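You operate a simulated robot arm through the tools that you are given. There is no shell and no other tool.

The job below is to be done with a simulated robot arm. You get a single attempt, and the scene is never put back.

Task
Close down the light box and stand its bottle beside it.
Fine: switch off before the bottle comes out; view knob back to its start, black knob fully down. Set down upright: teal bottle.
Where things are to end (x, y in the base frame): teal bottle within 6 cm of [28, -11].

The check looks at the end state, three seconds after you hand in, the way a careful person would. Anything else that was tipped, shoved, dropped, spilled or broken makes it a failure.

Robot
A 6-joint arm with a two-finger parallel gripper, fixed in place. Base frame: the origin is at the foot of the arm, x ahead of it, y to its left, z up; the work surface is at about z = 91. Units: cm, rad, N and s.
With the tool pointing down near the work surface it reaches from about 24 to 66 cm from the base axis. Its first joint turns from -1.152 to 1.152 rad. Payload 2.9 kg.
Tool frame: the origin (TCP) lies between the finger pads and is the grasp point; the fingertips stand 3 cm ahead of it; z points along the fingers, y is the line along which they close. Largest opening 11 cm; finger width 2, thickness 1; the body of the gripper, 4.8 by 11.2 cm, starts 5.5 cm behind the TCP.
Orientation is that of the tool frame in the base frame, as a unit quaternion [x, y, z, w]. With the fingers straight down and closing along the base's y, the tool's x points along the base's -x, its y along +y and its z along -z.

Tools
- The arm moves only by the tool jog_arm. Its arguments are lists of equal length, an entry for each row: "offset": the shift along the tool's x, y, z in cm, a list of three; "dr": the turn, a rotation vector about the tool's x, y, z in rad, a list of three. In form: {"offset": [[dx, dy, dz], ...], "dr": [[wx, wy, wz], ...]}. A call has 1 to 20 rows; each row shifts and turns the commanded pose from where the row before left it, along the tool's axes as they then stand. "grip" is the gripper command, from -1 (fully open) to 1 (shut), values between in proportion, set as the call begins (left out, the last holds). A row lasts 0.2 s, in which the tool goes at most 5 cm and 0.15 rad; a call with a longer step from one row to the next is refused whole, and so is a gripper value outside its range. A pose out of reach is approached as far as the arm can. The call stops where the force on the tool passes 90 N (or 10 N more than at its start, if that is more) or the arm is blocked; 0.2 s more then pass. The fingers move at their own pace (about 10.8 cm/s each) and stop on an object; they squeeze with about 37 N. The grip force told is the motor's: it shows also when the fingers shut on nothing. Time passes only in rows, and 0.2 s behind the last, so rows that do not move let the fingers close. It gives the time, the measured TCP pose, the force on the tool (base axes), the opening and the grip force at its end, in the units of the frame above (readings bear some noise), with the torque about the TCP (base axes, N m) and any sound that the robot's microphone picked up.
- Cameras (640 x 400 px; columns grow to the right, rows downward): "scene" is fixed at [5.88, 42.41, 138.1]; the picture's right is [-0.88, -0.48, 0.00], its down [-0.29, 0.54, -0.79] and it looks along [0.38, -0.69, -0.61] (base axes); focal length 232 px, centre (320, 200). "wrist" rides on the gripper at [7.2, 1.7, -10.3] in the tool frame; the picture's right is [-0.23, 0.97, 0.00], its down [-0.76, -0.18, -0.62] and it looks along [-0.61, -0.14, 0.78] (tool axes); focal length 222 px, centre (320, 200). There is no depth. A picture from a camera that has moved, and an enlarged one, comes with that camera's place and axes in the base frame and with its lens.
- snapshot(camera): a new picture of that camera. No time passes.
- inspect(camera, box): a new picture of the part [left, top, right, bottom] of that camera's present view, enlarged. No time passes.
- close_job(): hands the job in; it is judged then, once.

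Places have to be worked out from the pictures, the camera data and where the tool is seen. Open the gripper and draw the arm clear of the work before you hand the job in, unless the task says otherwise.

The tools are called after ">>>" as a command line: name --argument value ..., lists and objects as JSON in quotes. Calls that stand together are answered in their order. jog_arm: Moves the arm, as the interface text tells. Its arguments: {"type":"object","properties":{"offset":{"type":"array","items":{"type":"array","items":{"type":"number"}}},"dr":{"type":"array","items":{"type":"array","items":{"type":"number"}}},"grip":{"type":"number"}},"required":["offset","dr"]} The other tools are called the same way: snapshot (camera) takes a picture; inspect (camera, box) takes an enlarged picture of a part of a camera's view; close_job () hands the job in.

At the start:

```text
clock: 0.0
ee_pos: [36.84, 16.43, 123.86]
ee_rot: [0.0, 1.0, 0.0, 0.0]
wrist_force: [0.8, 0.2, 0.0]
ft_torque: [0.01, -0.01, -0.01]
width: 11.0
grip_force: 0.1
```

scene: 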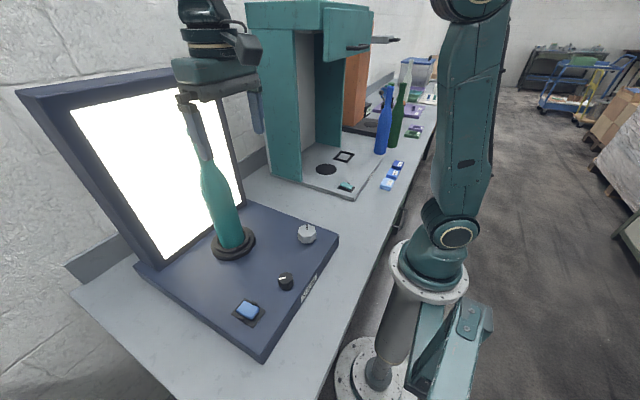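
wrist: 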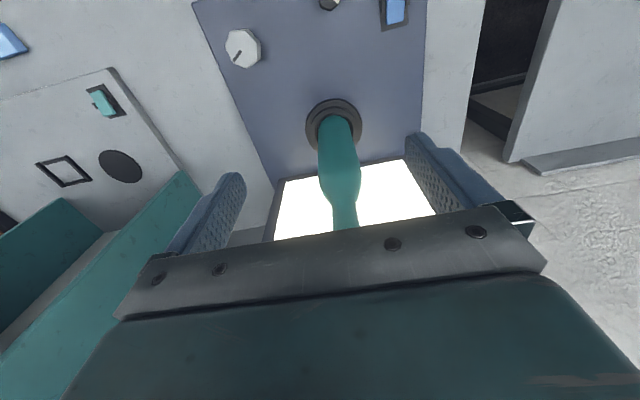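

I'll start by looking closely at the light box controls from both cameras before moving.

>>> inspect --camera "scene" --box '[200, 210, 360, 340]'

>>> inspect --camera "wrist" --box '[200, 0, 440, 150]'

>>> inspect --camera "scene" --box '[290, 130, 450, 230]'

```text
3.08 times, centred on (280, 275) of scene
camera zoom: at [5.88, 42.41, 138.1], right [-0.88, -0.48, 0.0], down [-0.29, 0.54, -0.79], along [0.38, -0.69, -0.61], focal length 713 px, centre (443, -31)
```

zoom: 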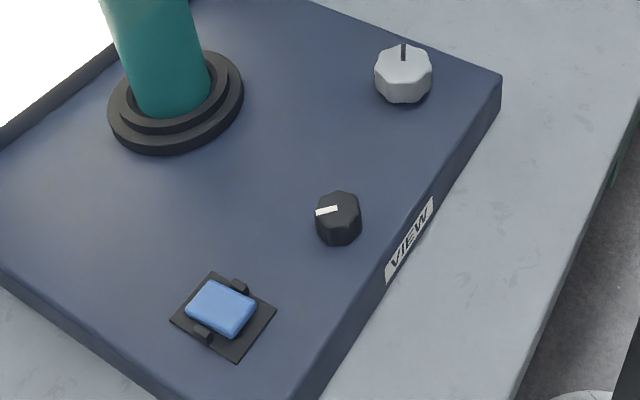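

```text
2.67 times, centred on (320, 75) of wrist
camera zoom: at [29.59, 18.07, 134.31], right [0.23, 0.97, 0.0], down [0.76, -0.18, 0.62], along [0.61, -0.14, -0.78], focal length 592 px, centre (320, 533)
```

zoom: 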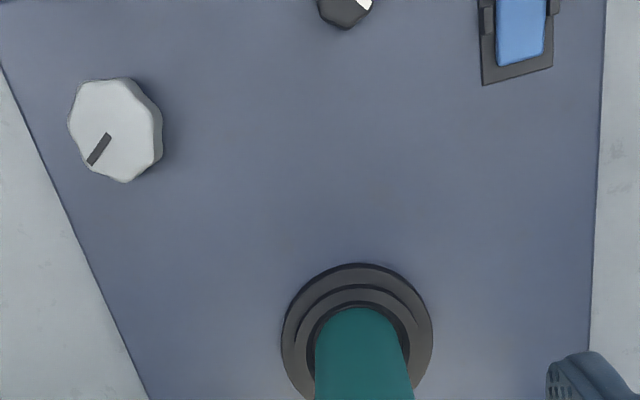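

```text
4.00 times, centred on (370, 180) of scene
camera zoom: at [5.88, 42.41, 138.1], right [-0.88, -0.48, 0.0], down [-0.29, 0.54, -0.79], along [0.38, -0.69, -0.61], focal length 927 px, centre (120, 280)
```

zoom: 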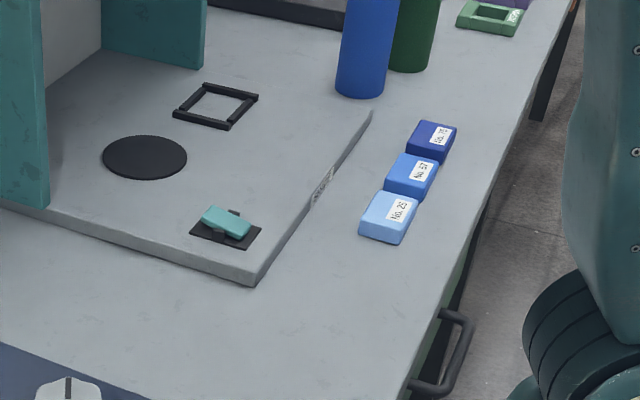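

The light box has a blue rocker, a black knob, a white knob and the bottle in a ring socket. I'll look closer at the bottle top relative to the gripper, and the label and knobs at higher zoom.

>>> inspect --camera "scene" --box '[150, 50, 290, 260]'

>>> inspect --camera "scene" --box '[265, 215, 345, 305]'

>>> inspect --camera "wrist" --box '[220, 80, 460, 280]'

```text
1.90 times, centred on (220, 155) of scene
camera zoom: at [5.88, 42.41, 138.1], right [-0.88, -0.48, 0.0], down [-0.29, 0.54, -0.79], along [0.38, -0.69, -0.61], focal length 441 px, centre (510, 286)
```

zoom: 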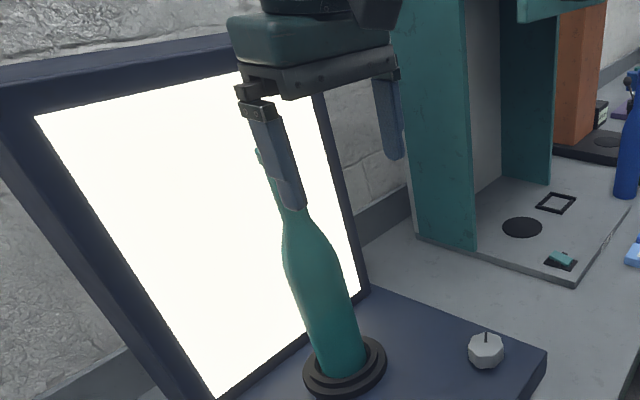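

```text
4.44 times, centred on (305, 260) of scene
camera zoom: at [5.88, 42.41, 138.1], right [-0.88, -0.48, 0.0], down [-0.29, 0.54, -0.79], along [0.38, -0.69, -0.61], focal length 1030 px, centre (387, -67)
```

zoom: 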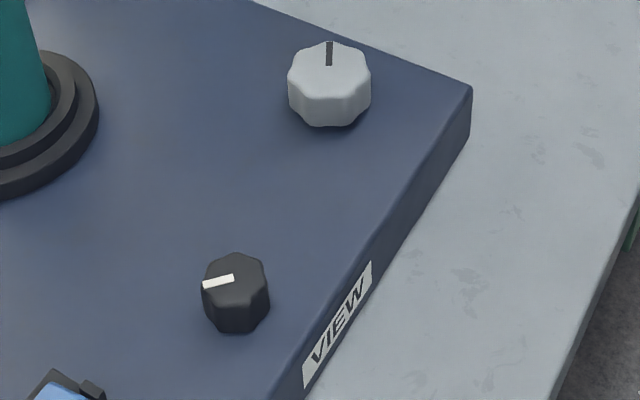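

```text
2.00 times, centred on (340, 180) of wrist
camera zoom: at [29.59, 18.07, 134.31], right [0.23, 0.97, 0.0], down [0.76, -0.18, 0.62], along [0.61, -0.14, -0.78], focal length 444 px, centre (280, 240)
```

zoom: 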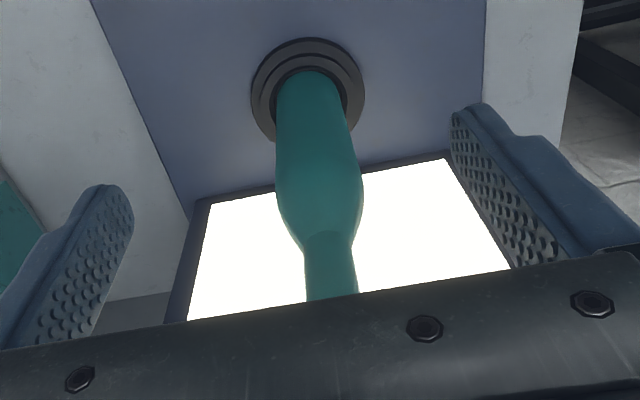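

The bottle neck spans about z 116–123 at about (45, 17.5), clear of the gripper. I'll draw back and right over the white knob, turning the tool 90° so the wrist camera looks across the controls for measurement.

>>> jog_arm --offset '[[2.28, -4.1, 0.3], [2.28, -4.1, 0.3], [2.28, -4.1, 0.3], [0, 0, 0], [0, 0, 0], [0, 0, 0], [0, 0, 0], [0, 0, 0], [0, 0, 0], [0, 0, 0], [0, 0, 0], [0, 0, 0], [0, 0, 0], [0, 0, 0]]' --dr '[[0, 0, 0], [0, 0, 0], [0, 0, 0], [0, 0, -0.1428], [0, 0, -0.1428], [0, 0, -0.1428], [0, 0, -0.1428], [0, 0, -0.1428], [0, 0, -0.1428], [0, 0, -0.1428], [0, 0, -0.1428], [0, 0, -0.1428], [0, 0, -0.1428], [0, 0, -0.1428]]'

>>> snapshot --camera "wrist"

>>> snapshot --camera "scene"

```text
clock: 3.0
ee_pos: [29.89, 4.13, 123.09]
ee_rot: [0.708, -0.706, 0.0, 0.0]
wrist_force: [0.1, 0.4, -0.1]
ft_torque: [-0.04, -0.04, -0.04]
width: 11.0
grip_force: 0.1
```

```text
taken
camera wrist: at [28.22, -3.11, 133.4], right [-0.97, 0.23, 0.0], down [0.18, 0.76, 0.62], along [0.14, 0.61, -0.78], focal length 222 px, centre (320, 200)
```

wrist: 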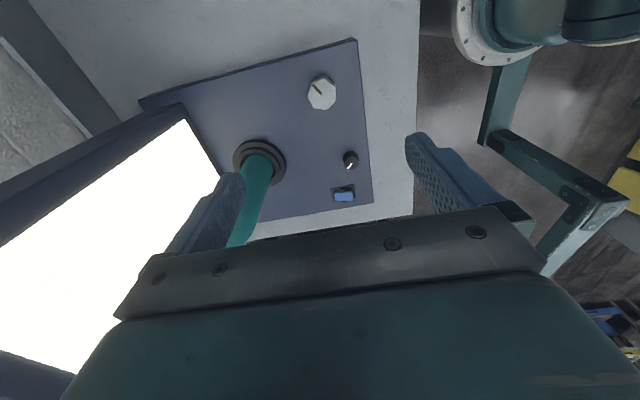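

```text
taken
```

scene: 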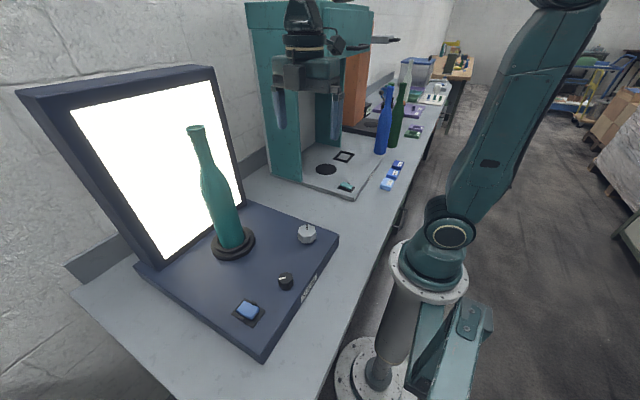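

>>> inspect --camera "wrist" --box '[220, 30, 400, 220]'

>>> inspect --camera "wrist" --box '[295, 60, 385, 210]'

>>> inspect --camera "scene" --box '[160, 110, 280, 270]'

```text
2.11 times, centred on (310, 125) of wrist
camera zoom: at [28.22, -3.11, 133.4], right [-0.97, 0.23, 0.0], down [0.18, 0.76, 0.62], along [0.14, 0.61, -0.78], focal length 468 px, centre (341, 358)
```

zoom: 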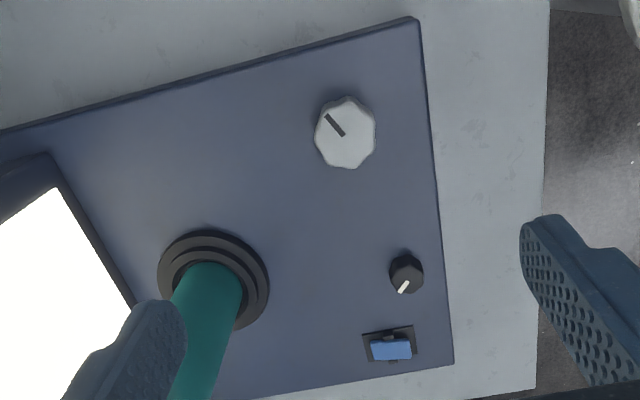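

```text
2.67 times, centred on (340, 135) of wrist
camera zoom: at [28.22, -3.11, 133.4], right [-0.97, 0.23, 0.0], down [0.18, 0.76, 0.62], along [0.14, 0.61, -0.78], focal length 592 px, centre (267, 373)
```

zoom: 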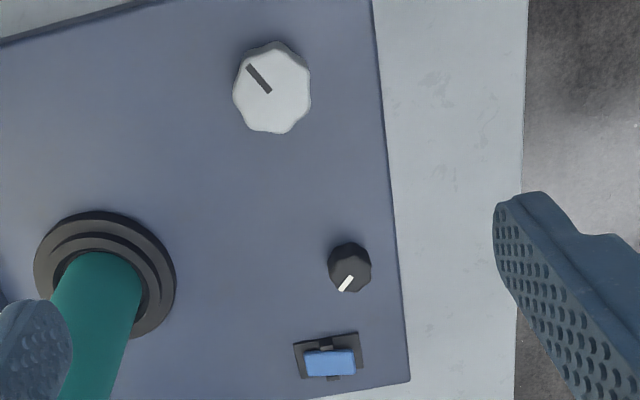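

```text
2.50 times, centred on (220, 190) of scene
camera zoom: at [5.88, 42.41, 138.1], right [-0.88, -0.48, 0.0], down [-0.29, 0.54, -0.79], along [0.38, -0.69, -0.61], focal length 579 px, centre (570, 225)
```

zoom: 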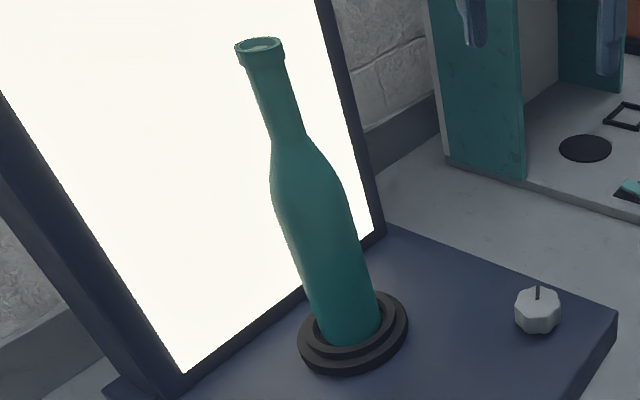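

The knobs and rocker are visible: white knob near (30, 6), black near (27, 19.6), rocker near (30.3, 29), and box top seems lower than I first assumed. I'll descend for a closer look at the panel from above the white knob.

>>> jog_arm --offset '[[-1.5, 0.2, 4.5], [-1.5, 0.2, 4.5], [-1.5, 0.2, 4.5], [-1.5, 0.2, 4.5]]' --dr '[[0, 0, 0], [0, 0, 0], [0, 0, 0], [0, 0, 0]]'

>>> snapshot --camera "wrist"

>>> inspect --camera "wrist" --box '[260, 20, 420, 250]'

```text
clock: 4.0
ee_pos: [29.18, 10.46, 104.91]
ee_rot: [-0.707, 0.707, 0.0, 0.001]
wrist_force: [0.6, 0.0, -0.6]
ft_torque: [0.0, 0.01, 0.02]
width: 11.0
grip_force: 0.0
```

```text
taken
camera wrist: at [27.45, 3.05, 115.21], right [-0.97, 0.23, 0.0], down [0.18, 0.76, 0.62], along [0.14, 0.61, -0.78], focal length 222 px, centre (320, 200)
```

wrist: 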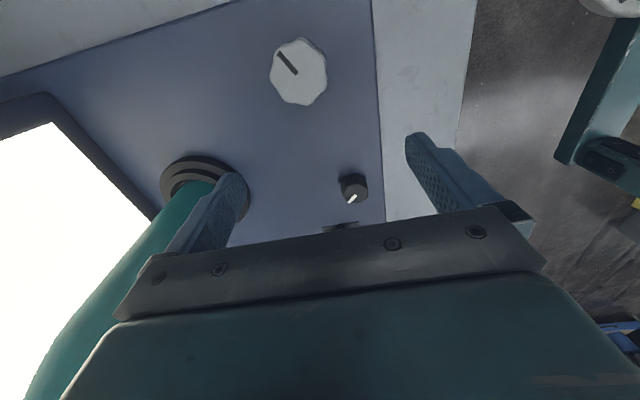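

```text
1.74 times, centred on (340, 135) of wrist
camera zoom: at [27.45, 3.05, 115.21], right [-0.97, 0.23, 0.0], down [0.18, 0.76, 0.62], along [0.14, 0.61, -0.78], focal length 386 px, centre (285, 313)
```

zoom: 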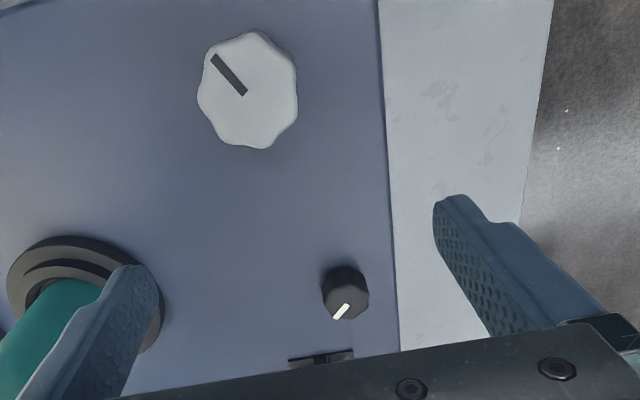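

Camera estimates put the white knob at about (29.85, 5.9), top near z 94. I'll move over it at z≈100, turn the tool back to its original yaw and narrow the fingers to about 7.4 cm, then check alignment.

>>> jog_arm --offset '[[2.28, -0.33, 1.5], [2.28, -0.34, 1.5], [0, 0, 0.2], [0, 0, 0.2], [0, 0, 0.2], [0, 0, 0.2], [0, 0, 0.2], [0, 0, 0.2], [0, 0, 0.2], [0, 0, 0.1], [0, 0, 0], [0, 0, 0], [0, 0, 0]]' --dr '[[0, 0, 0], [0, 0, 0], [0, 0, 0.1428], [0, 0, 0.1428], [0, 0, 0.1428], [0, 0, 0.1428], [0, 0, 0.1428], [0, 0, 0.1428], [0, 0, 0.1428], [0, 0, 0.1428], [0, 0, 0.1428], [0, 0, 0.1428], [0, 0, 0.1428]]' --grip -0.35

>>> snapshot --camera "wrist"

>>> inspect --camera "scene" --box '[220, 150, 380, 300]'

```text
clock: 6.8
ee_pos: [30.03, 5.41, 100.5]
ee_rot: [0.002, 1.0, 0.0, 0.0]
wrist_force: [-0.7, 0.8, 0.2]
ft_torque: [0.03, 0.02, -0.03]
width: 7.45
grip_force: 0.1
```

```text
taken
camera wrist: at [22.68, 7.23, 110.9], right [0.23, 0.97, 0.0], down [0.76, -0.18, 0.62], along [0.61, -0.14, -0.78], focal length 222 px, centre (320, 200)
```

wrist: 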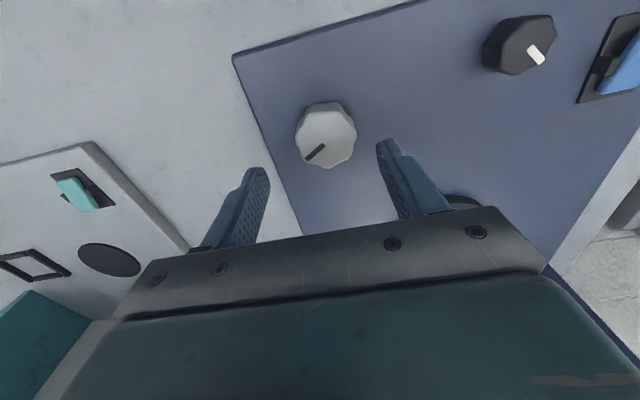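

```text
2.67 times, centred on (300, 225) of scene
camera zoom: at [5.88, 42.41, 138.1], right [-0.88, -0.48, 0.0], down [-0.29, 0.54, -0.79], along [0.38, -0.69, -0.61], focal length 618 px, centre (373, 133)
```

zoom: 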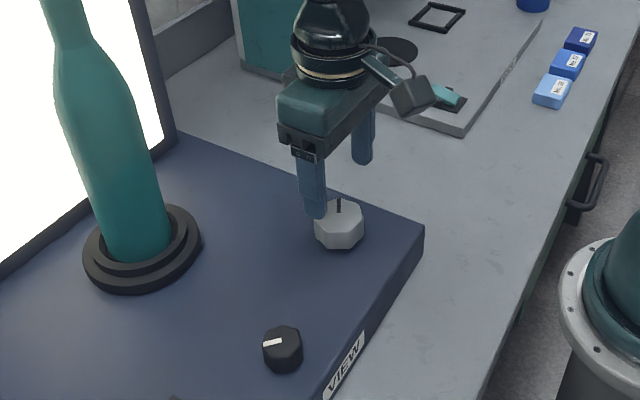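

The knob sits about 0.6 cm to +y of the finger centre, so I'll correct that and pre-turn the tool clockwise ~35° for turning range. Then I'll descend to z≈96 and watch the forces.

>>> jog_arm --offset '[[0, 0.58, 0], [0, 0, 0], [0, 0, 0], [0, 0, 0], [0, 0, 0], [0, 0, 1.0], [0, 0, 1.0], [0, 0, 1.0], [0, 0, 0.8], [0, 0, 0.7]]' --dr '[[0, 0, 0], [0, 0, 0.15], [0, 0, 0.15], [0, 0, 0.15], [0, 0, 0.15], [0, 0, 0], [0, 0, 0], [0, 0, 0], [0, 0, 0], [0, 0, 0]]'

>>> snapshot --camera "wrist"

>>> inspect --camera "scene" --box '[250, 170, 370, 280]'

```text
clock: 9.0
ee_pos: [29.85, 6.15, 96.16]
ee_rot: [0.296, 0.955, 0.001, 0.001]
wrist_force: [-0.3, -0.4, -0.3]
ft_torque: [0.01, 0.02, 0.04]
width: 7.41
grip_force: 0.2
```

```text
taken
camera wrist: at [24.86, 11.59, 106.48], right [0.74, 0.68, 0.0], down [0.53, -0.58, 0.62], along [0.42, -0.46, -0.78], focal length 222 px, centre (320, 200)
```

wrist: 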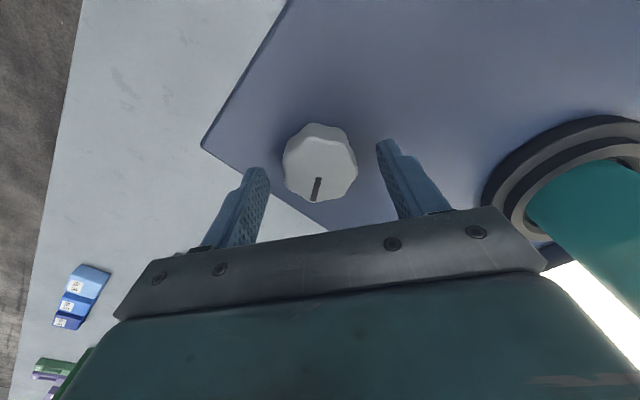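

```text
3.64 times, centred on (310, 225) of scene
camera zoom: at [5.88, 42.41, 138.1], right [-0.88, -0.48, 0.0], down [-0.29, 0.54, -0.79], along [0.38, -0.69, -0.61], focal length 842 px, centre (356, 109)
```

zoom: 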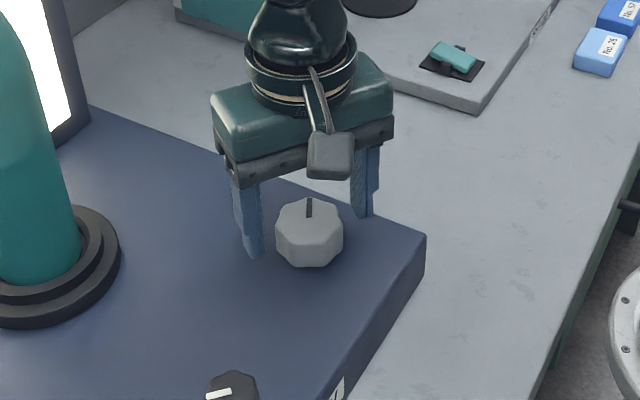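

The knob is centred between the fingertips with the tips at about knob-top height. I'll go down in small steps watching the force for the panel.

>>> jog_arm --offset '[[0, 0, 0.3], [0, 0, 0.3], [0, 0, 0.3], [0, 0, 0.3]]' --dr '[[0, 0, 0], [0, 0, 0], [0, 0, 0], [0, 0, 0]]'

>>> inspect --camera "scene" --box '[250, 170, 370, 280]'

>>> snapshot --camera "wrist"

```text
clock: 10.0
ee_pos: [29.84, 5.98, 94.8]
ee_rot: [0.295, 0.955, 0.0, 0.0]
wrist_force: [-0.2, -0.5, -0.1]
ft_torque: [0.0, -0.05, 0.02]
width: 7.42
grip_force: 0.0
```

```text
3.64 times, centred on (310, 225) of scene
camera zoom: at [5.88, 42.41, 138.1], right [-0.88, -0.48, 0.0], down [-0.29, 0.54, -0.79], along [0.38, -0.69, -0.61], focal length 842 px, centre (356, 109)
```

zoom: 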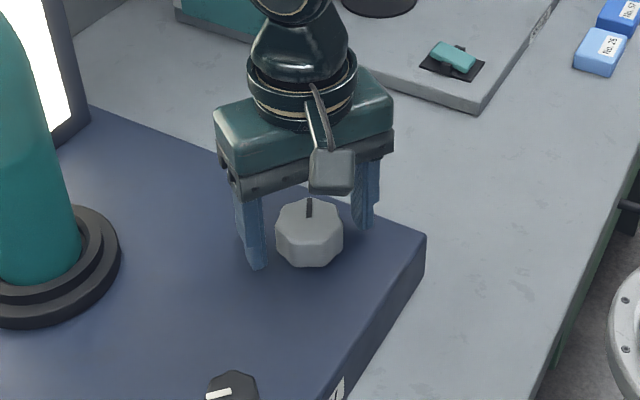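

```text
taken
camera wrist: at [24.87, 11.49, 105.2], right [0.74, 0.68, 0.0], down [0.53, -0.58, 0.62], along [0.42, -0.46, -0.78], focal length 222 px, centre (320, 200)
```

wrist: 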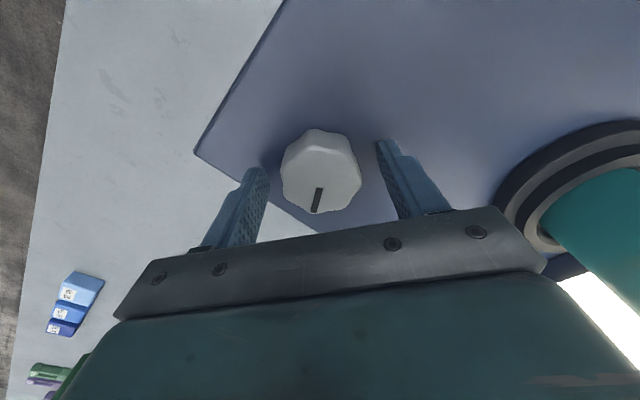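

No contact yet with the tips at z≈91.8. I'll go a little lower, still watching for contact.

>>> jog_arm --offset '[[0, 0, 0.2], [0, 0, 0.2], [0, 0, 0.2]]' --dr '[[0, 0, 0], [0, 0, 0], [0, 0, 0]]'

>>> inspect --camera "scene" --box '[250, 170, 370, 280]'

```text
clock: 10.8
ee_pos: [30.0, 6.1, 94.13]
ee_rot: [0.295, 0.955, -0.001, 0.0]
wrist_force: [-0.5, 0.5, -0.4]
ft_torque: [0.0, 0.01, -0.01]
width: 7.43
grip_force: 0.0
```

```text
3.64 times, centred on (310, 225) of scene
camera zoom: at [5.88, 42.41, 138.1], right [-0.88, -0.48, 0.0], down [-0.29, 0.54, -0.79], along [0.38, -0.69, -0.61], focal length 842 px, centre (356, 109)
```

zoom: 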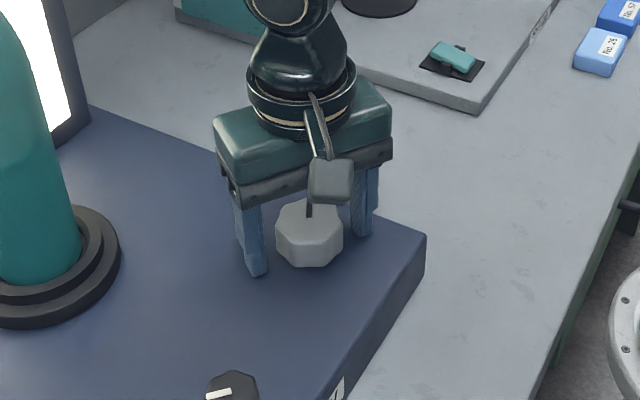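

Tips are about 91.1, still clear of the panel and well down the knob's side. I'll close on the knob.

>>> jog_arm --offset '[[0, 0, 0], [0, 0, 0], [0, 0, 0]]' --dr '[[0, 0, 0], [0, 0, 0], [0, 0, 0]]' --grip 1

>>> snapshot --camera "wrist"

>>> inspect --camera "scene" --box '[250, 170, 370, 280]'

```text
clock: 11.6
ee_pos: [29.93, 5.95, 94.12]
ee_rot: [0.296, 0.955, -0.002, -0.001]
wrist_force: [-2.9, -5.3, -2.2]
ft_torque: [0.01, -0.41, -0.02]
width: 4.78
grip_force: 45.0
```

```text
taken
camera wrist: at [24.9, 11.52, 104.53], right [0.74, 0.68, 0.0], down [0.53, -0.58, 0.62], along [0.42, -0.46, -0.78], focal length 222 px, centre (320, 200)
```

wrist: 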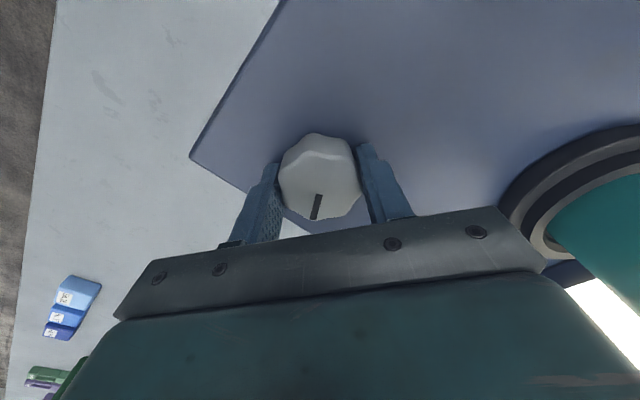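

```text
3.64 times, centred on (310, 225) of scene
camera zoom: at [5.88, 42.4, 138.11], right [-0.88, -0.48, 0.0], down [-0.29, 0.54, -0.79], along [0.38, -0.69, -0.61], focal length 842 px, centre (356, 109)
```

zoom: 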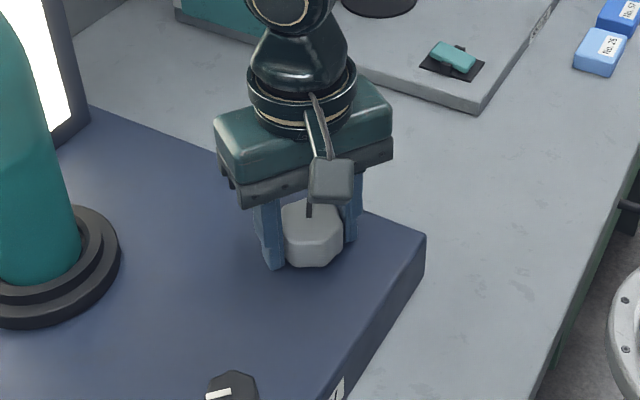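

Gripped at 4.8 cm width with modest side load. I'll turn counter-clockwise by about 0.3 rad and check torque and that the knob follows.

>>> jog_arm --offset '[[0, 0, 0], [0, 0, 0], [0, 0, 0]]' --dr '[[0, 0, -0.1], [0, 0, -0.1], [0, 0, -0.1]]'

>>> snapshot --camera "wrist"

>>> inspect --camera "scene" --box '[160, 110, 360, 290]'

```text
clock: 12.4
ee_pos: [29.8, 6.07, 94.21]
ee_rot: [0.148, 0.989, -0.001, -0.002]
wrist_force: [-5.7, -7.0, -12.5]
ft_torque: [0.34, -0.35, -0.63]
width: 4.74
grip_force: 45.2
```

```text
taken
camera wrist: at [23.4, 9.8, 104.6], right [0.5, 0.86, 0.0], down [0.68, -0.39, 0.62], along [0.54, -0.31, -0.78], focal length 222 px, centre (320, 200)
```

wrist: 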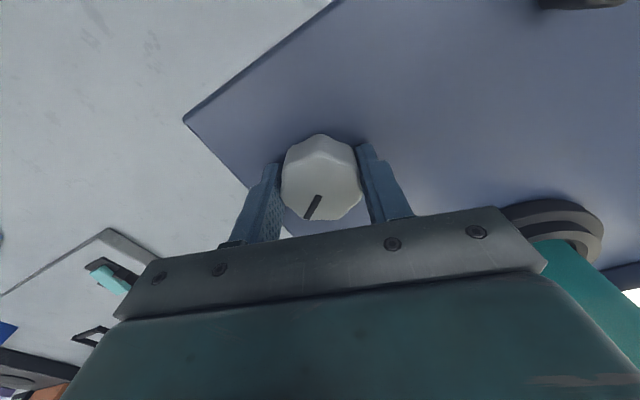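

```text
2.22 times, centred on (260, 200) of scene
camera zoom: at [5.88, 42.4, 138.11], right [-0.88, -0.48, 0.0], down [-0.29, 0.54, -0.79], along [0.38, -0.69, -0.61], focal length 515 px, centre (453, 200)
```

zoom: 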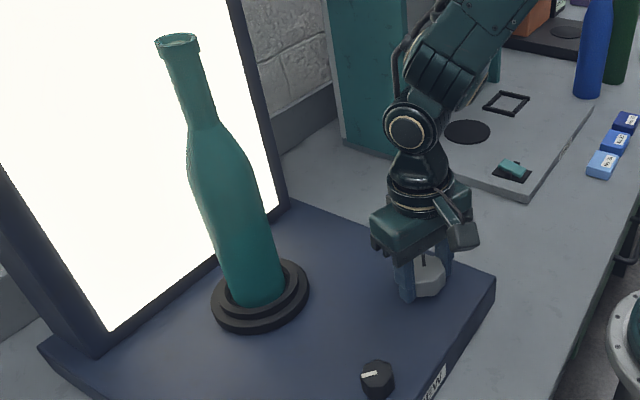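

Torque is −0.63 N·m and the pointer lagged the tool somewhat. I'll look closer at the pointer before deciding whether this is friction or a stop.

>>> inspect --camera "wrist" --box '[260, 120, 380, 235]'

>>> inspect --camera "scene" --box '[280, 205, 340, 255]'

```text
3.48 times, centred on (320, 178) of wrist
camera zoom: at [23.4, 9.8, 104.6], right [0.5, 0.86, 0.0], down [0.68, -0.39, 0.62], along [0.54, -0.31, -0.78], focal length 773 px, centre (320, 278)
```

zoom: 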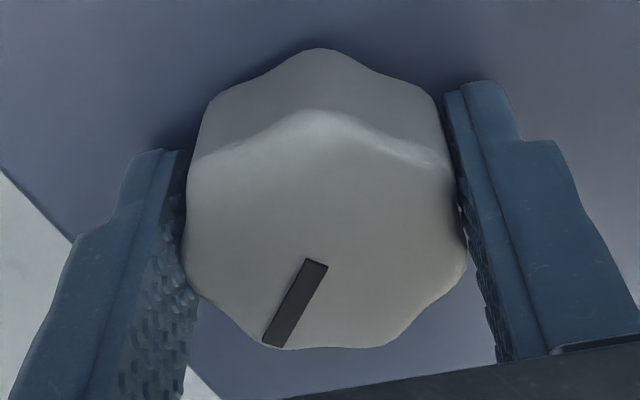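

```text
8.00 times, centred on (310, 230) of scene
camera zoom: at [5.88, 42.4, 138.11], right [-0.88, -0.48, 0.0], down [-0.29, 0.54, -0.79], along [0.38, -0.69, -0.61], focal length 1853 px, centre (400, -40)
```

zoom: 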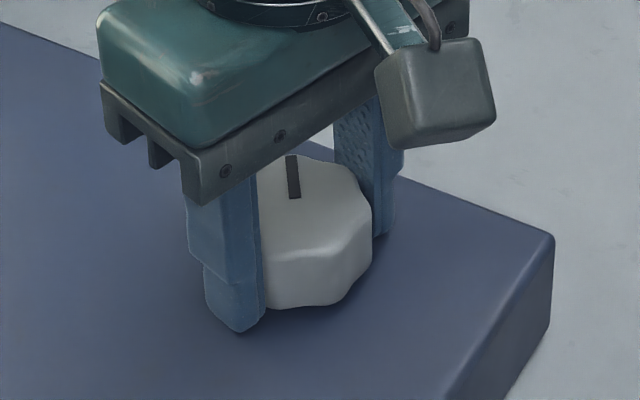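

The pointer moved from about −64° to about −53° (counter-clockwise), so the knob is turning with some resistance. I'll continue another 0.3 rad and see whether the torque rises like a stop.

>>> jog_arm --offset '[[0, 0, 0], [0, 0, 0], [0, 0, 0]]' --dr '[[0, 0, -0.1], [0, 0, -0.1], [0, 0, -0.1]]'

>>> inspect --camera "wrist" --box '[260, 120, 380, 235]'

>>> inspect --camera "scene" --box '[160, 110, 360, 290]'

```text
clock: 13.2
ee_pos: [29.85, 6.0, 94.19]
ee_rot: [0.001, 1.0, -0.001, 0.0]
wrist_force: [-7.0, -19.1, 1.3]
ft_torque: [0.34, -0.23, -1.19]
width: 4.74
grip_force: 44.9
```

```text
3.48 times, centred on (320, 178) of wrist
camera zoom: at [22.61, 7.73, 104.65], right [0.23, 0.97, 0.0], down [0.76, -0.18, 0.62], along [0.61, -0.14, -0.78], focal length 773 px, centre (320, 278)
```

zoom: 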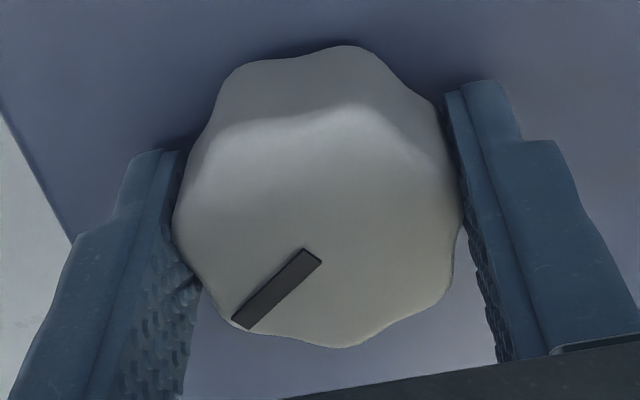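

```text
2.22 times, centred on (260, 200) of scene
camera zoom: at [5.86, 42.36, 138.12], right [-0.88, -0.48, 0.0], down [-0.29, 0.54, -0.79], along [0.38, -0.69, -0.61], focal length 515 px, centre (453, 200)
```

zoom: 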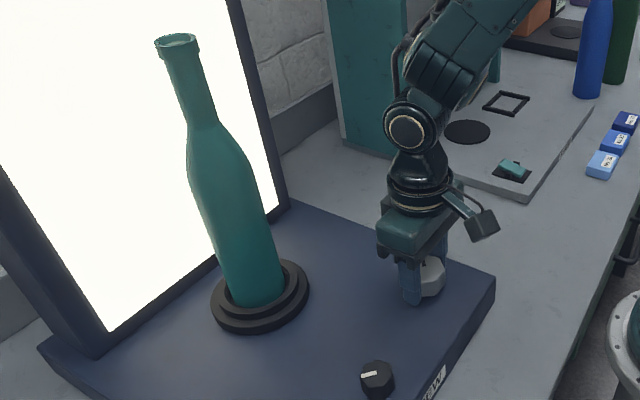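

The pointer is still near −54° while torque rose to −1.2 N·m and the fingers are slipping round the lobes, so this direction is blocked or at its stop. I'll unwind and try clockwise gently to see which way it moves.

>>> jog_arm --offset '[[0, 0, 0], [0, 0, 0], [0, 0, 0], [0, 0, 0], [0, 0, 0], [0, 0, 0]]' --dr '[[0, 0, 0.1], [0, 0, 0.1], [0, 0, 0.1], [0, 0, 0.1], [0, 0, 0.1], [0, 0, 0.1]]'

>>> inspect --camera "wrist" --box '[260, 120, 380, 235]'

>>> inspect --camera "scene" --box '[160, 110, 360, 290]'

```text
clock: 14.6
ee_pos: [29.95, 6.08, 94.19]
ee_rot: [0.296, 0.955, -0.001, 0.002]
wrist_force: [-12.4, -18.1, 26.8]
ft_torque: [-0.4, -0.9, -0.01]
width: 4.74
grip_force: 45.5
```

```text
3.48 times, centred on (320, 178) of wrist
camera zoom: at [24.87, 11.56, 104.59], right [0.74, 0.67, 0.0], down [0.53, -0.58, 0.62], along [0.42, -0.46, -0.78], focal length 773 px, centre (320, 278)
```

zoom: 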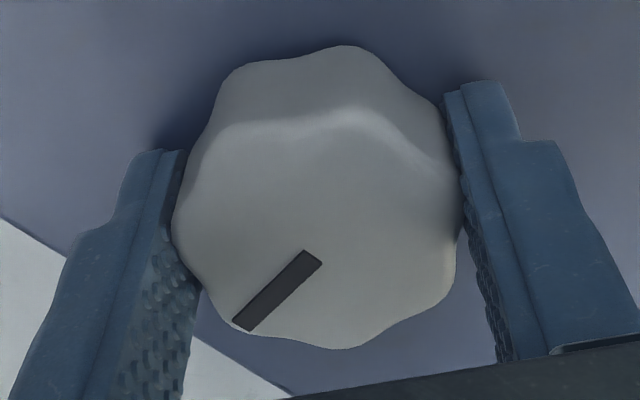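

```text
2.22 times, centred on (260, 200) of scene
camera zoom: at [5.83, 42.36, 138.12], right [-0.88, -0.48, 0.0], down [-0.29, 0.54, -0.79], along [0.38, -0.69, -0.61], focal length 515 px, centre (453, 200)
```

zoom: 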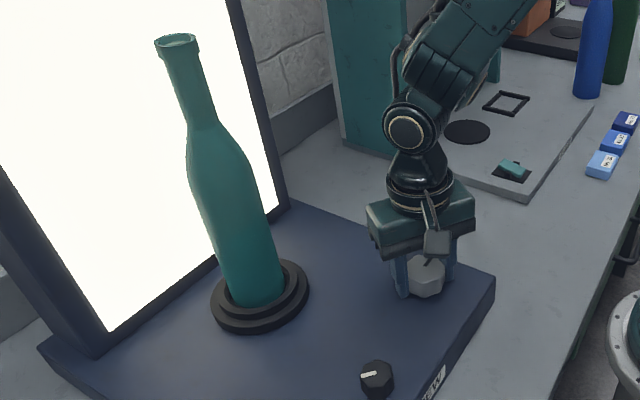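

Turning clockwise the knob follows freely (pointer now about −88°, torque ~0), so the counter-clockwise stop is around −54°. I'll continue clockwise a bit to learn the range and see what the knob affects.

>>> jog_arm --offset '[[0, 0, 0], [0, 0, 0], [0, 0, 0], [0, 0, 0], [0, 0, 0], [0, 0, 0]]' --dr '[[0, 0, 0.1], [0, 0, 0.1], [0, 0, 0.1], [0, 0, 0.1], [0, 0, 0.1], [0, 0, 0.1]]'

>>> inspect --camera "wrist" --box '[260, 120, 380, 235]'

>>> snapshot --camera "scene"

```text
clock: 16.0
ee_pos: [29.96, 6.06, 94.17]
ee_rot: [0.566, 0.824, 0.0, 0.001]
wrist_force: [7.1, -15.7, 11.5]
ft_torque: [-0.13, 0.54, 0.02]
width: 4.75
grip_force: 45.0
```

```text
3.48 times, centred on (320, 178) of wrist
camera zoom: at [28.86, 13.46, 104.58], right [0.99, 0.14, 0.0], down [0.11, -0.77, 0.62], along [0.09, -0.62, -0.78], focal length 773 px, centre (320, 278)
```

zoom: 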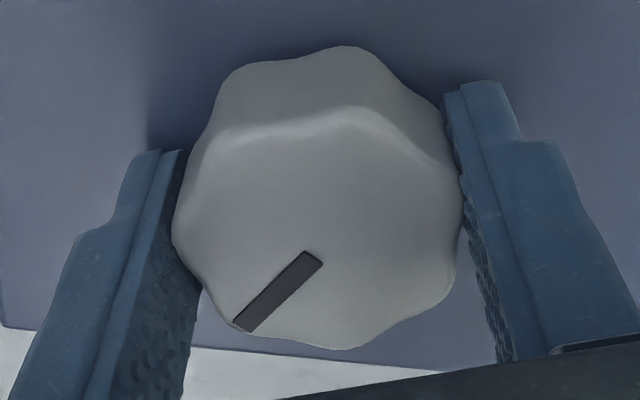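

```text
taken
```

scene: 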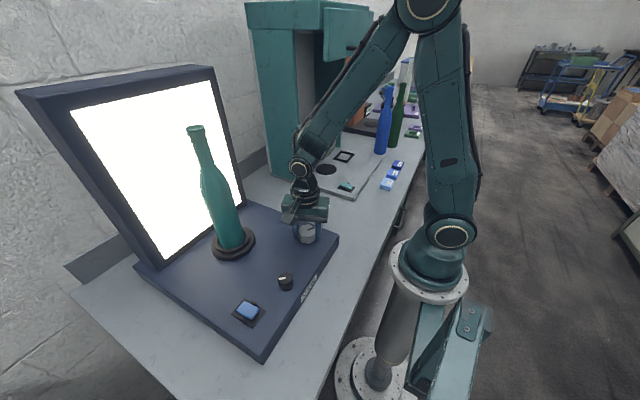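

The knob keeps following clockwise (pointer now about −122°) with almost no resistance. I'll compare the bottle, ring, and screen with the earlier picture to see what it drives.

>>> inspect --camera "scene" --box '[160, 110, 280, 270]'

>>> inspect --camera "scene" --box '[195, 215, 275, 275]'

>>> inspect --camera "scene" --box '[10, 60, 250, 280]'

```text
2.50 times, centred on (220, 190) of scene
camera zoom: at [5.9, 42.37, 138.12], right [-0.88, -0.48, 0.0], down [-0.29, 0.54, -0.79], along [0.38, -0.69, -0.61], focal length 579 px, centre (570, 225)
```

zoom: 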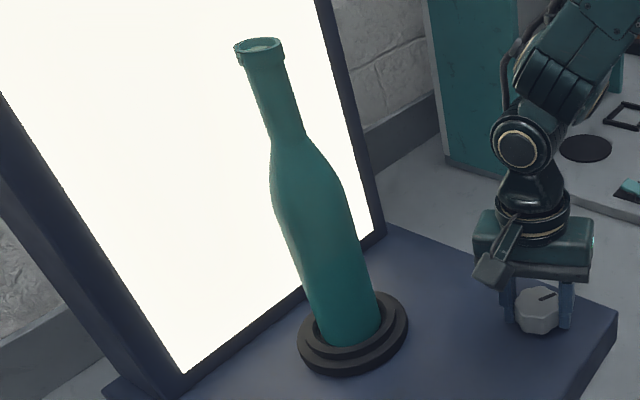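

```text
6.67 times, centred on (235, 245) of scene
camera zoom: at [5.9, 42.37, 138.12], right [-0.88, -0.48, 0.0], down [-0.29, 0.54, -0.79], along [0.38, -0.69, -0.61], focal length 1544 px, centre (887, -100)
```

zoom: 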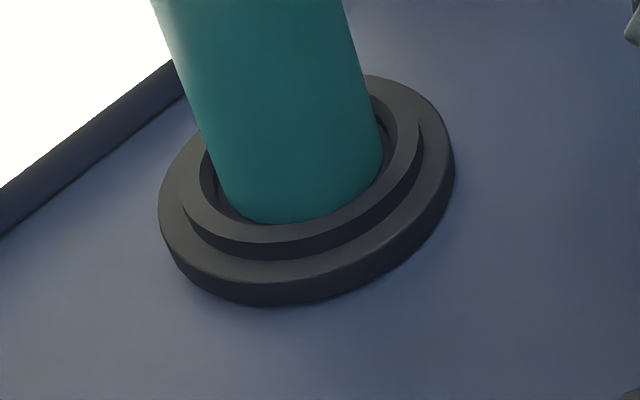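

```text
1.82 times, centred on (130, 170) of scene
camera zoom: at [5.9, 42.37, 138.12], right [-0.88, -0.48, 0.0], down [-0.29, 0.54, -0.79], along [0.38, -0.69, -0.61], focal length 421 px, centre (666, 254)
```

zoom: 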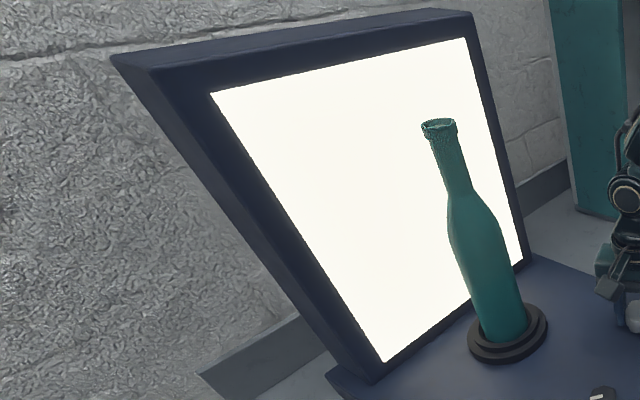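

The ring is a two-tier turntable, with no obvious change visible. I'll keep turning clockwise in a measured way to find the other stop, watching torque.

>>> jog_arm --offset '[[0, 0, 0], [0, 0, 0], [0, 0, 0], [0, 0, 0], [0, 0, 0], [0, 0, 0]]' --dr '[[0, 0, 0.1], [0, 0, 0.1], [0, 0, 0.1], [0, 0, 0.1], [0, 0, 0.1], [0, 0, 0.1]]'

>>> inspect --camera "wrist" --box '[260, 120, 380, 235]'

>>> inspect --camera "scene" --box '[195, 215, 275, 275]'

```text
clock: 17.4
ee_pos: [29.99, 6.08, 94.21]
ee_rot: [0.784, 0.621, 0.001, 0.0]
wrist_force: [14.2, -10.7, 8.7]
ft_torque: [0.4, -0.01, 0.05]
width: 4.75
grip_force: 45.3
```

```text
3.48 times, centred on (320, 178) of wrist
camera zoom: at [33.26, 12.74, 104.6], right [0.9, -0.44, 0.0], down [-0.35, -0.7, 0.62], along [-0.28, -0.56, -0.78], focal length 773 px, centre (320, 278)
```

zoom: 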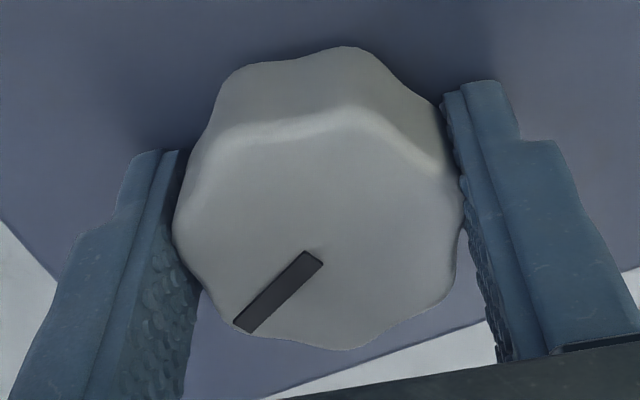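

```text
6.67 times, centred on (235, 245) of scene
camera zoom: at [5.91, 42.38, 138.11], right [-0.88, -0.48, 0.0], down [-0.29, 0.54, -0.79], along [0.38, -0.69, -0.61], focal length 1544 px, centre (887, -100)
```

zoom: 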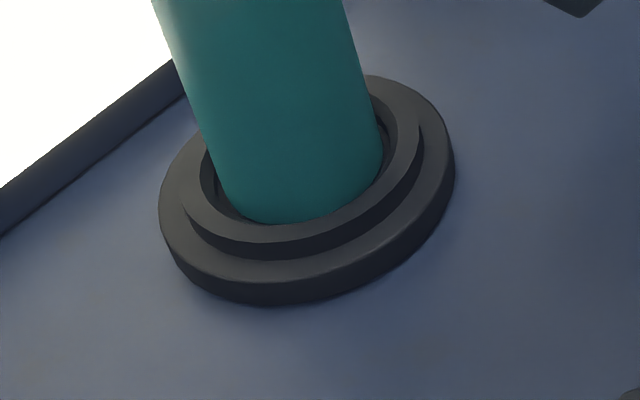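

Still free at pointer ≈ −156°. Another 0.6 rad clockwise.

>>> jog_arm --offset '[[0, 0, 0], [0, 0, 0], [0, 0, 0], [0, 0, 0], [0, 0, 0], [0, 0, 0]]' --dr '[[0, 0, 0.1], [0, 0, 0.1], [0, 0, 0.1], [0, 0, 0.1], [0, 0, 0.1], [0, 0, 0.1]]'

>>> inspect --camera "wrist" --box '[260, 120, 380, 235]'

>>> snapshot --camera "scene"

```text
clock: 18.8
ee_pos: [30.14, 6.08, 94.16]
ee_rot: [0.932, 0.362, 0.003, 0.001]
wrist_force: [26.0, -11.8, -11.5]
ft_torque: [0.14, 0.22, 1.52]
width: 4.65
grip_force: 45.5
```

```text
3.48 times, centred on (320, 178) of wrist
camera zoom: at [36.55, 9.79, 104.67], right [0.49, -0.87, 0.0], down [-0.68, -0.38, 0.62], along [-0.54, -0.31, -0.78], focal length 773 px, centre (320, 278)
```

zoom: 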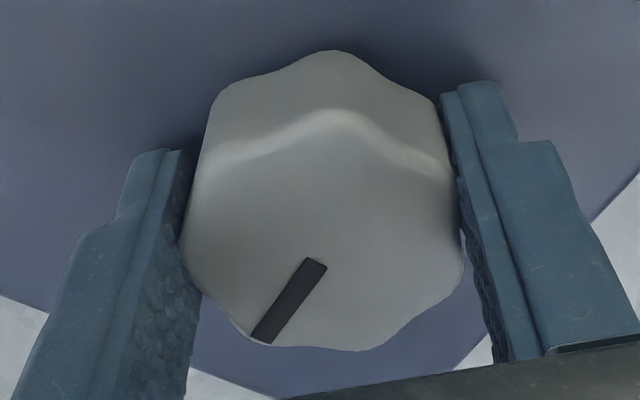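

```text
taken
```

scene: 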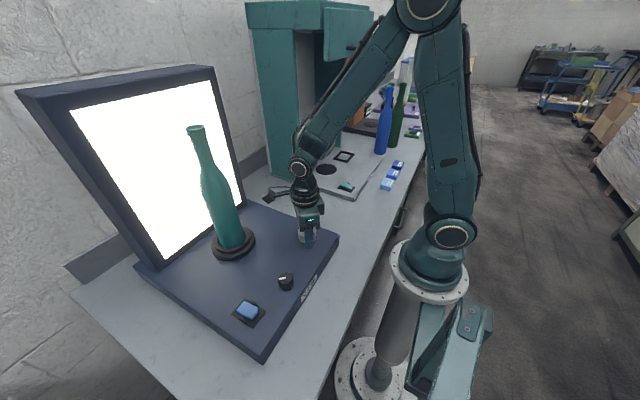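

Torque jumped to +1.5 N·m and the pointer stopped at about ±180° (toward the operator), so the knob's travel is roughly −54° to −180°, and it started near the counter-clockwise end. That suggests its "start" is this clockwise end, but I'll check the convention on the black knob; now I'll release and rise.

>>> jog_arm --offset '[[0, 0, 0], [0, 0, 0], [0, 0, 0]]' --dr '[[0, 0, 0], [0, 0, 0], [0, 0, 0]]' --grip -0.35

>>> jog_arm --offset '[[0, 0, -1], [0, 0, -2], [0, 0, -3], [0, 0, -3]]' --dr '[[0, 0, 0], [0, 0, 0], [0, 0, 0], [0, 0, 0]]'

>>> snapshot --camera "wrist"

>>> inspect --camera "scene" --box '[220, 180, 360, 300]'

```text
clock: 19.6
ee_pos: [30.0, 6.1, 94.17]
ee_rot: [0.932, 0.363, 0.0, 0.0]
wrist_force: [-0.9, 1.2, 0.6]
ft_torque: [-0.01, 0.01, -0.03]
width: 7.44
grip_force: 0.1
```

```text
clock: 20.6
ee_pos: [30.04, 6.3, 103.19]
ee_rot: [0.932, 0.362, 0.0, 0.0]
wrist_force: [1.0, -0.1, -0.4]
ft_torque: [0.0, -0.01, 0.0]
width: 7.44
grip_force: 0.0
```

```text
taken
camera wrist: at [36.53, 9.9, 113.66], right [0.49, -0.87, 0.0], down [-0.68, -0.38, 0.62], along [-0.54, -0.31, -0.78], focal length 222 px, centre (320, 200)
```

wrist: 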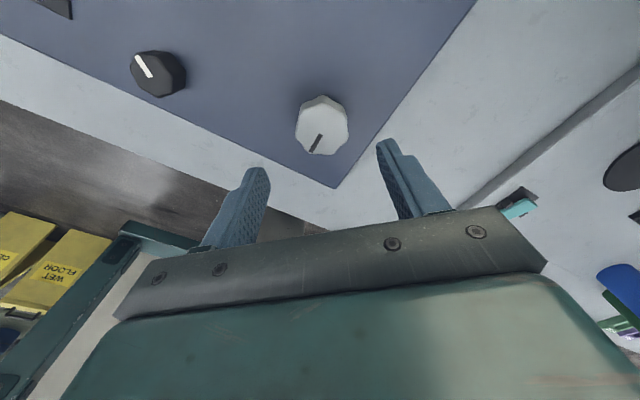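

```text
3.33 times, centred on (290, 240) of scene
camera zoom: at [5.88, 42.41, 138.1], right [-0.88, -0.48, 0.0], down [-0.29, 0.54, -0.79], along [0.38, -0.69, -0.61], focal length 772 px, centre (420, 67)
```

zoom: 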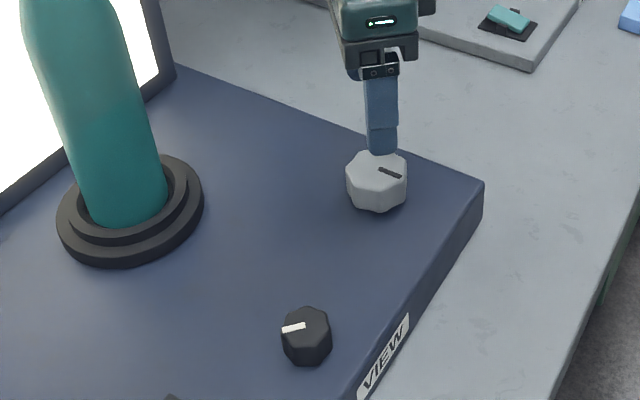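

The white pointer now faces the operator (~180°), a natural zero mark. Next I'll move over the black knob near (27.1, 19.5) keeping this yaw, to have plenty of counter-clockwise turning range.

>>> jog_arm --offset '[[2.25, -3.9, 0.0], [2.25, -3.9, 0.0], [2.25, -3.9, 1.0], [0, 0, 1.5]]' --dr '[[0, 0, 0], [0, 0, 0], [0, 0, 0], [0, 0, 0]]' --grip -0.1

>>> snapshot --camera "wrist"

>>> inspect --camera "scene" --box '[220, 200, 360, 320]'

```text
clock: 21.6
ee_pos: [27.37, 19.12, 100.5]
ee_rot: [0.932, 0.362, 0.001, 0.0]
wrist_force: [0.6, -0.2, 0.4]
ft_torque: [-0.02, 0.02, 0.02]
width: 6.02
grip_force: 0.0
out of reach, approached as far as the arm can: row 3
```

```text
taken
camera wrist: at [33.8, 22.83, 111.05], right [0.49, -0.87, 0.0], down [-0.68, -0.38, 0.62], along [-0.54, -0.31, -0.78], focal length 222 px, centre (320, 200)
```

wrist: 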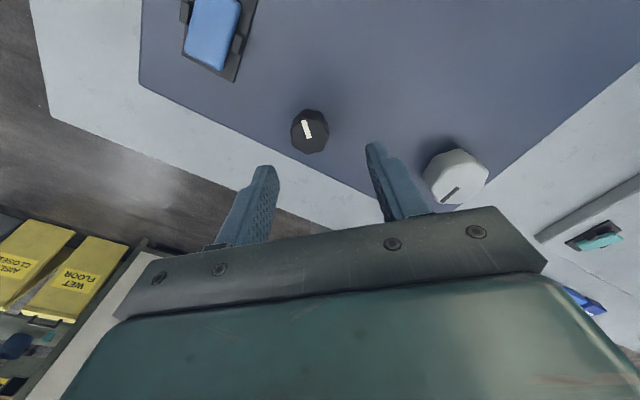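

```text
3.33 times, centred on (290, 260) of scene
camera zoom: at [5.88, 42.42, 138.1], right [-0.88, -0.48, 0.0], down [-0.29, 0.54, -0.79], along [0.38, -0.69, -0.61], focal length 772 px, centre (420, 0)
```

zoom: 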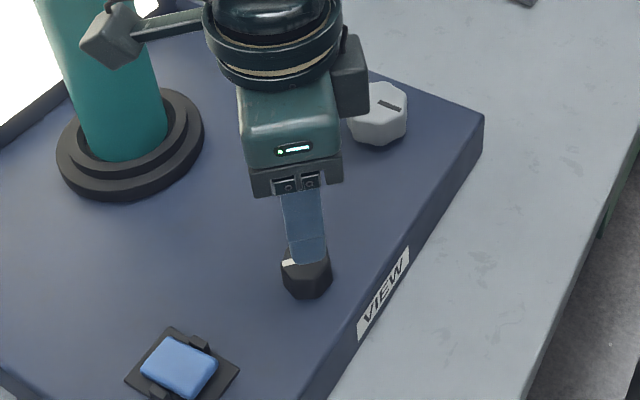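

The black knob is at about (27.1, 19.9), and the reach note suggests this yaw is near a limit. I'll unwind the tool about 77° counter-clockwise at this height, then re-read the pose.

>>> jog_arm --offset '[[0, 0, 0], [0, 0, 0], [0, 0, 0], [0, 0, 0], [0, 0, 0], [0, 0, 0], [0, 0, 0], [0, 0, 0], [0, 0, 0]]' --dr '[[0, 0, -0.15], [0, 0, -0.15], [0, 0, -0.15], [0, 0, -0.15], [0, 0, -0.15], [0, 0, -0.15], [0, 0, -0.15], [0, 0, -0.15], [0, 0, -0.15]]'

>>> snapshot --camera "wrist"

>>> inspect --camera "wrist" --box '[270, 90, 370, 190]'

```text
clock: 23.6
ee_pos: [27.18, 19.04, 100.54]
ee_rot: [0.5, 0.866, 0.0, 0.0]
wrist_force: [0.1, -0.4, 0.4]
ft_torque: [0.0, 0.0, 0.0]
width: 6.04
grip_force: 0.1
```

```text
taken
camera wrist: at [25.01, 26.18, 111.09], right [0.96, 0.29, 0.0], down [0.23, -0.75, 0.62], along [0.18, -0.6, -0.78], focal length 222 px, centre (320, 200)
```

wrist: 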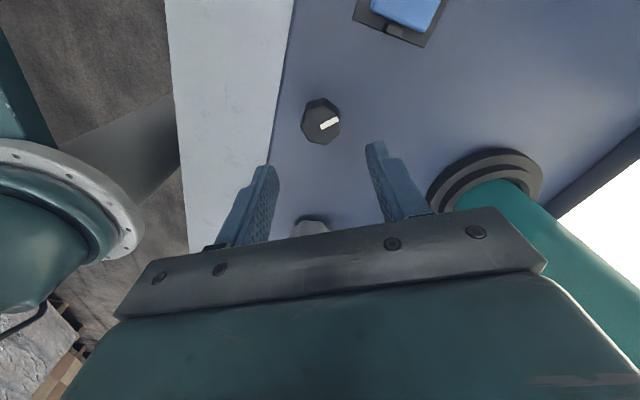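

```text
4.00 times, centred on (320, 140) of wrist
camera zoom: at [25.01, 26.18, 111.09], right [0.96, 0.29, 0.0], down [0.23, -0.75, 0.62], along [0.18, -0.6, -0.78], focal length 888 px, centre (320, 440)
```

zoom: 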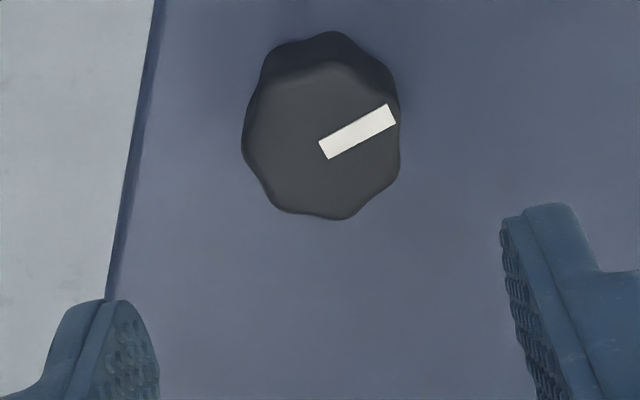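

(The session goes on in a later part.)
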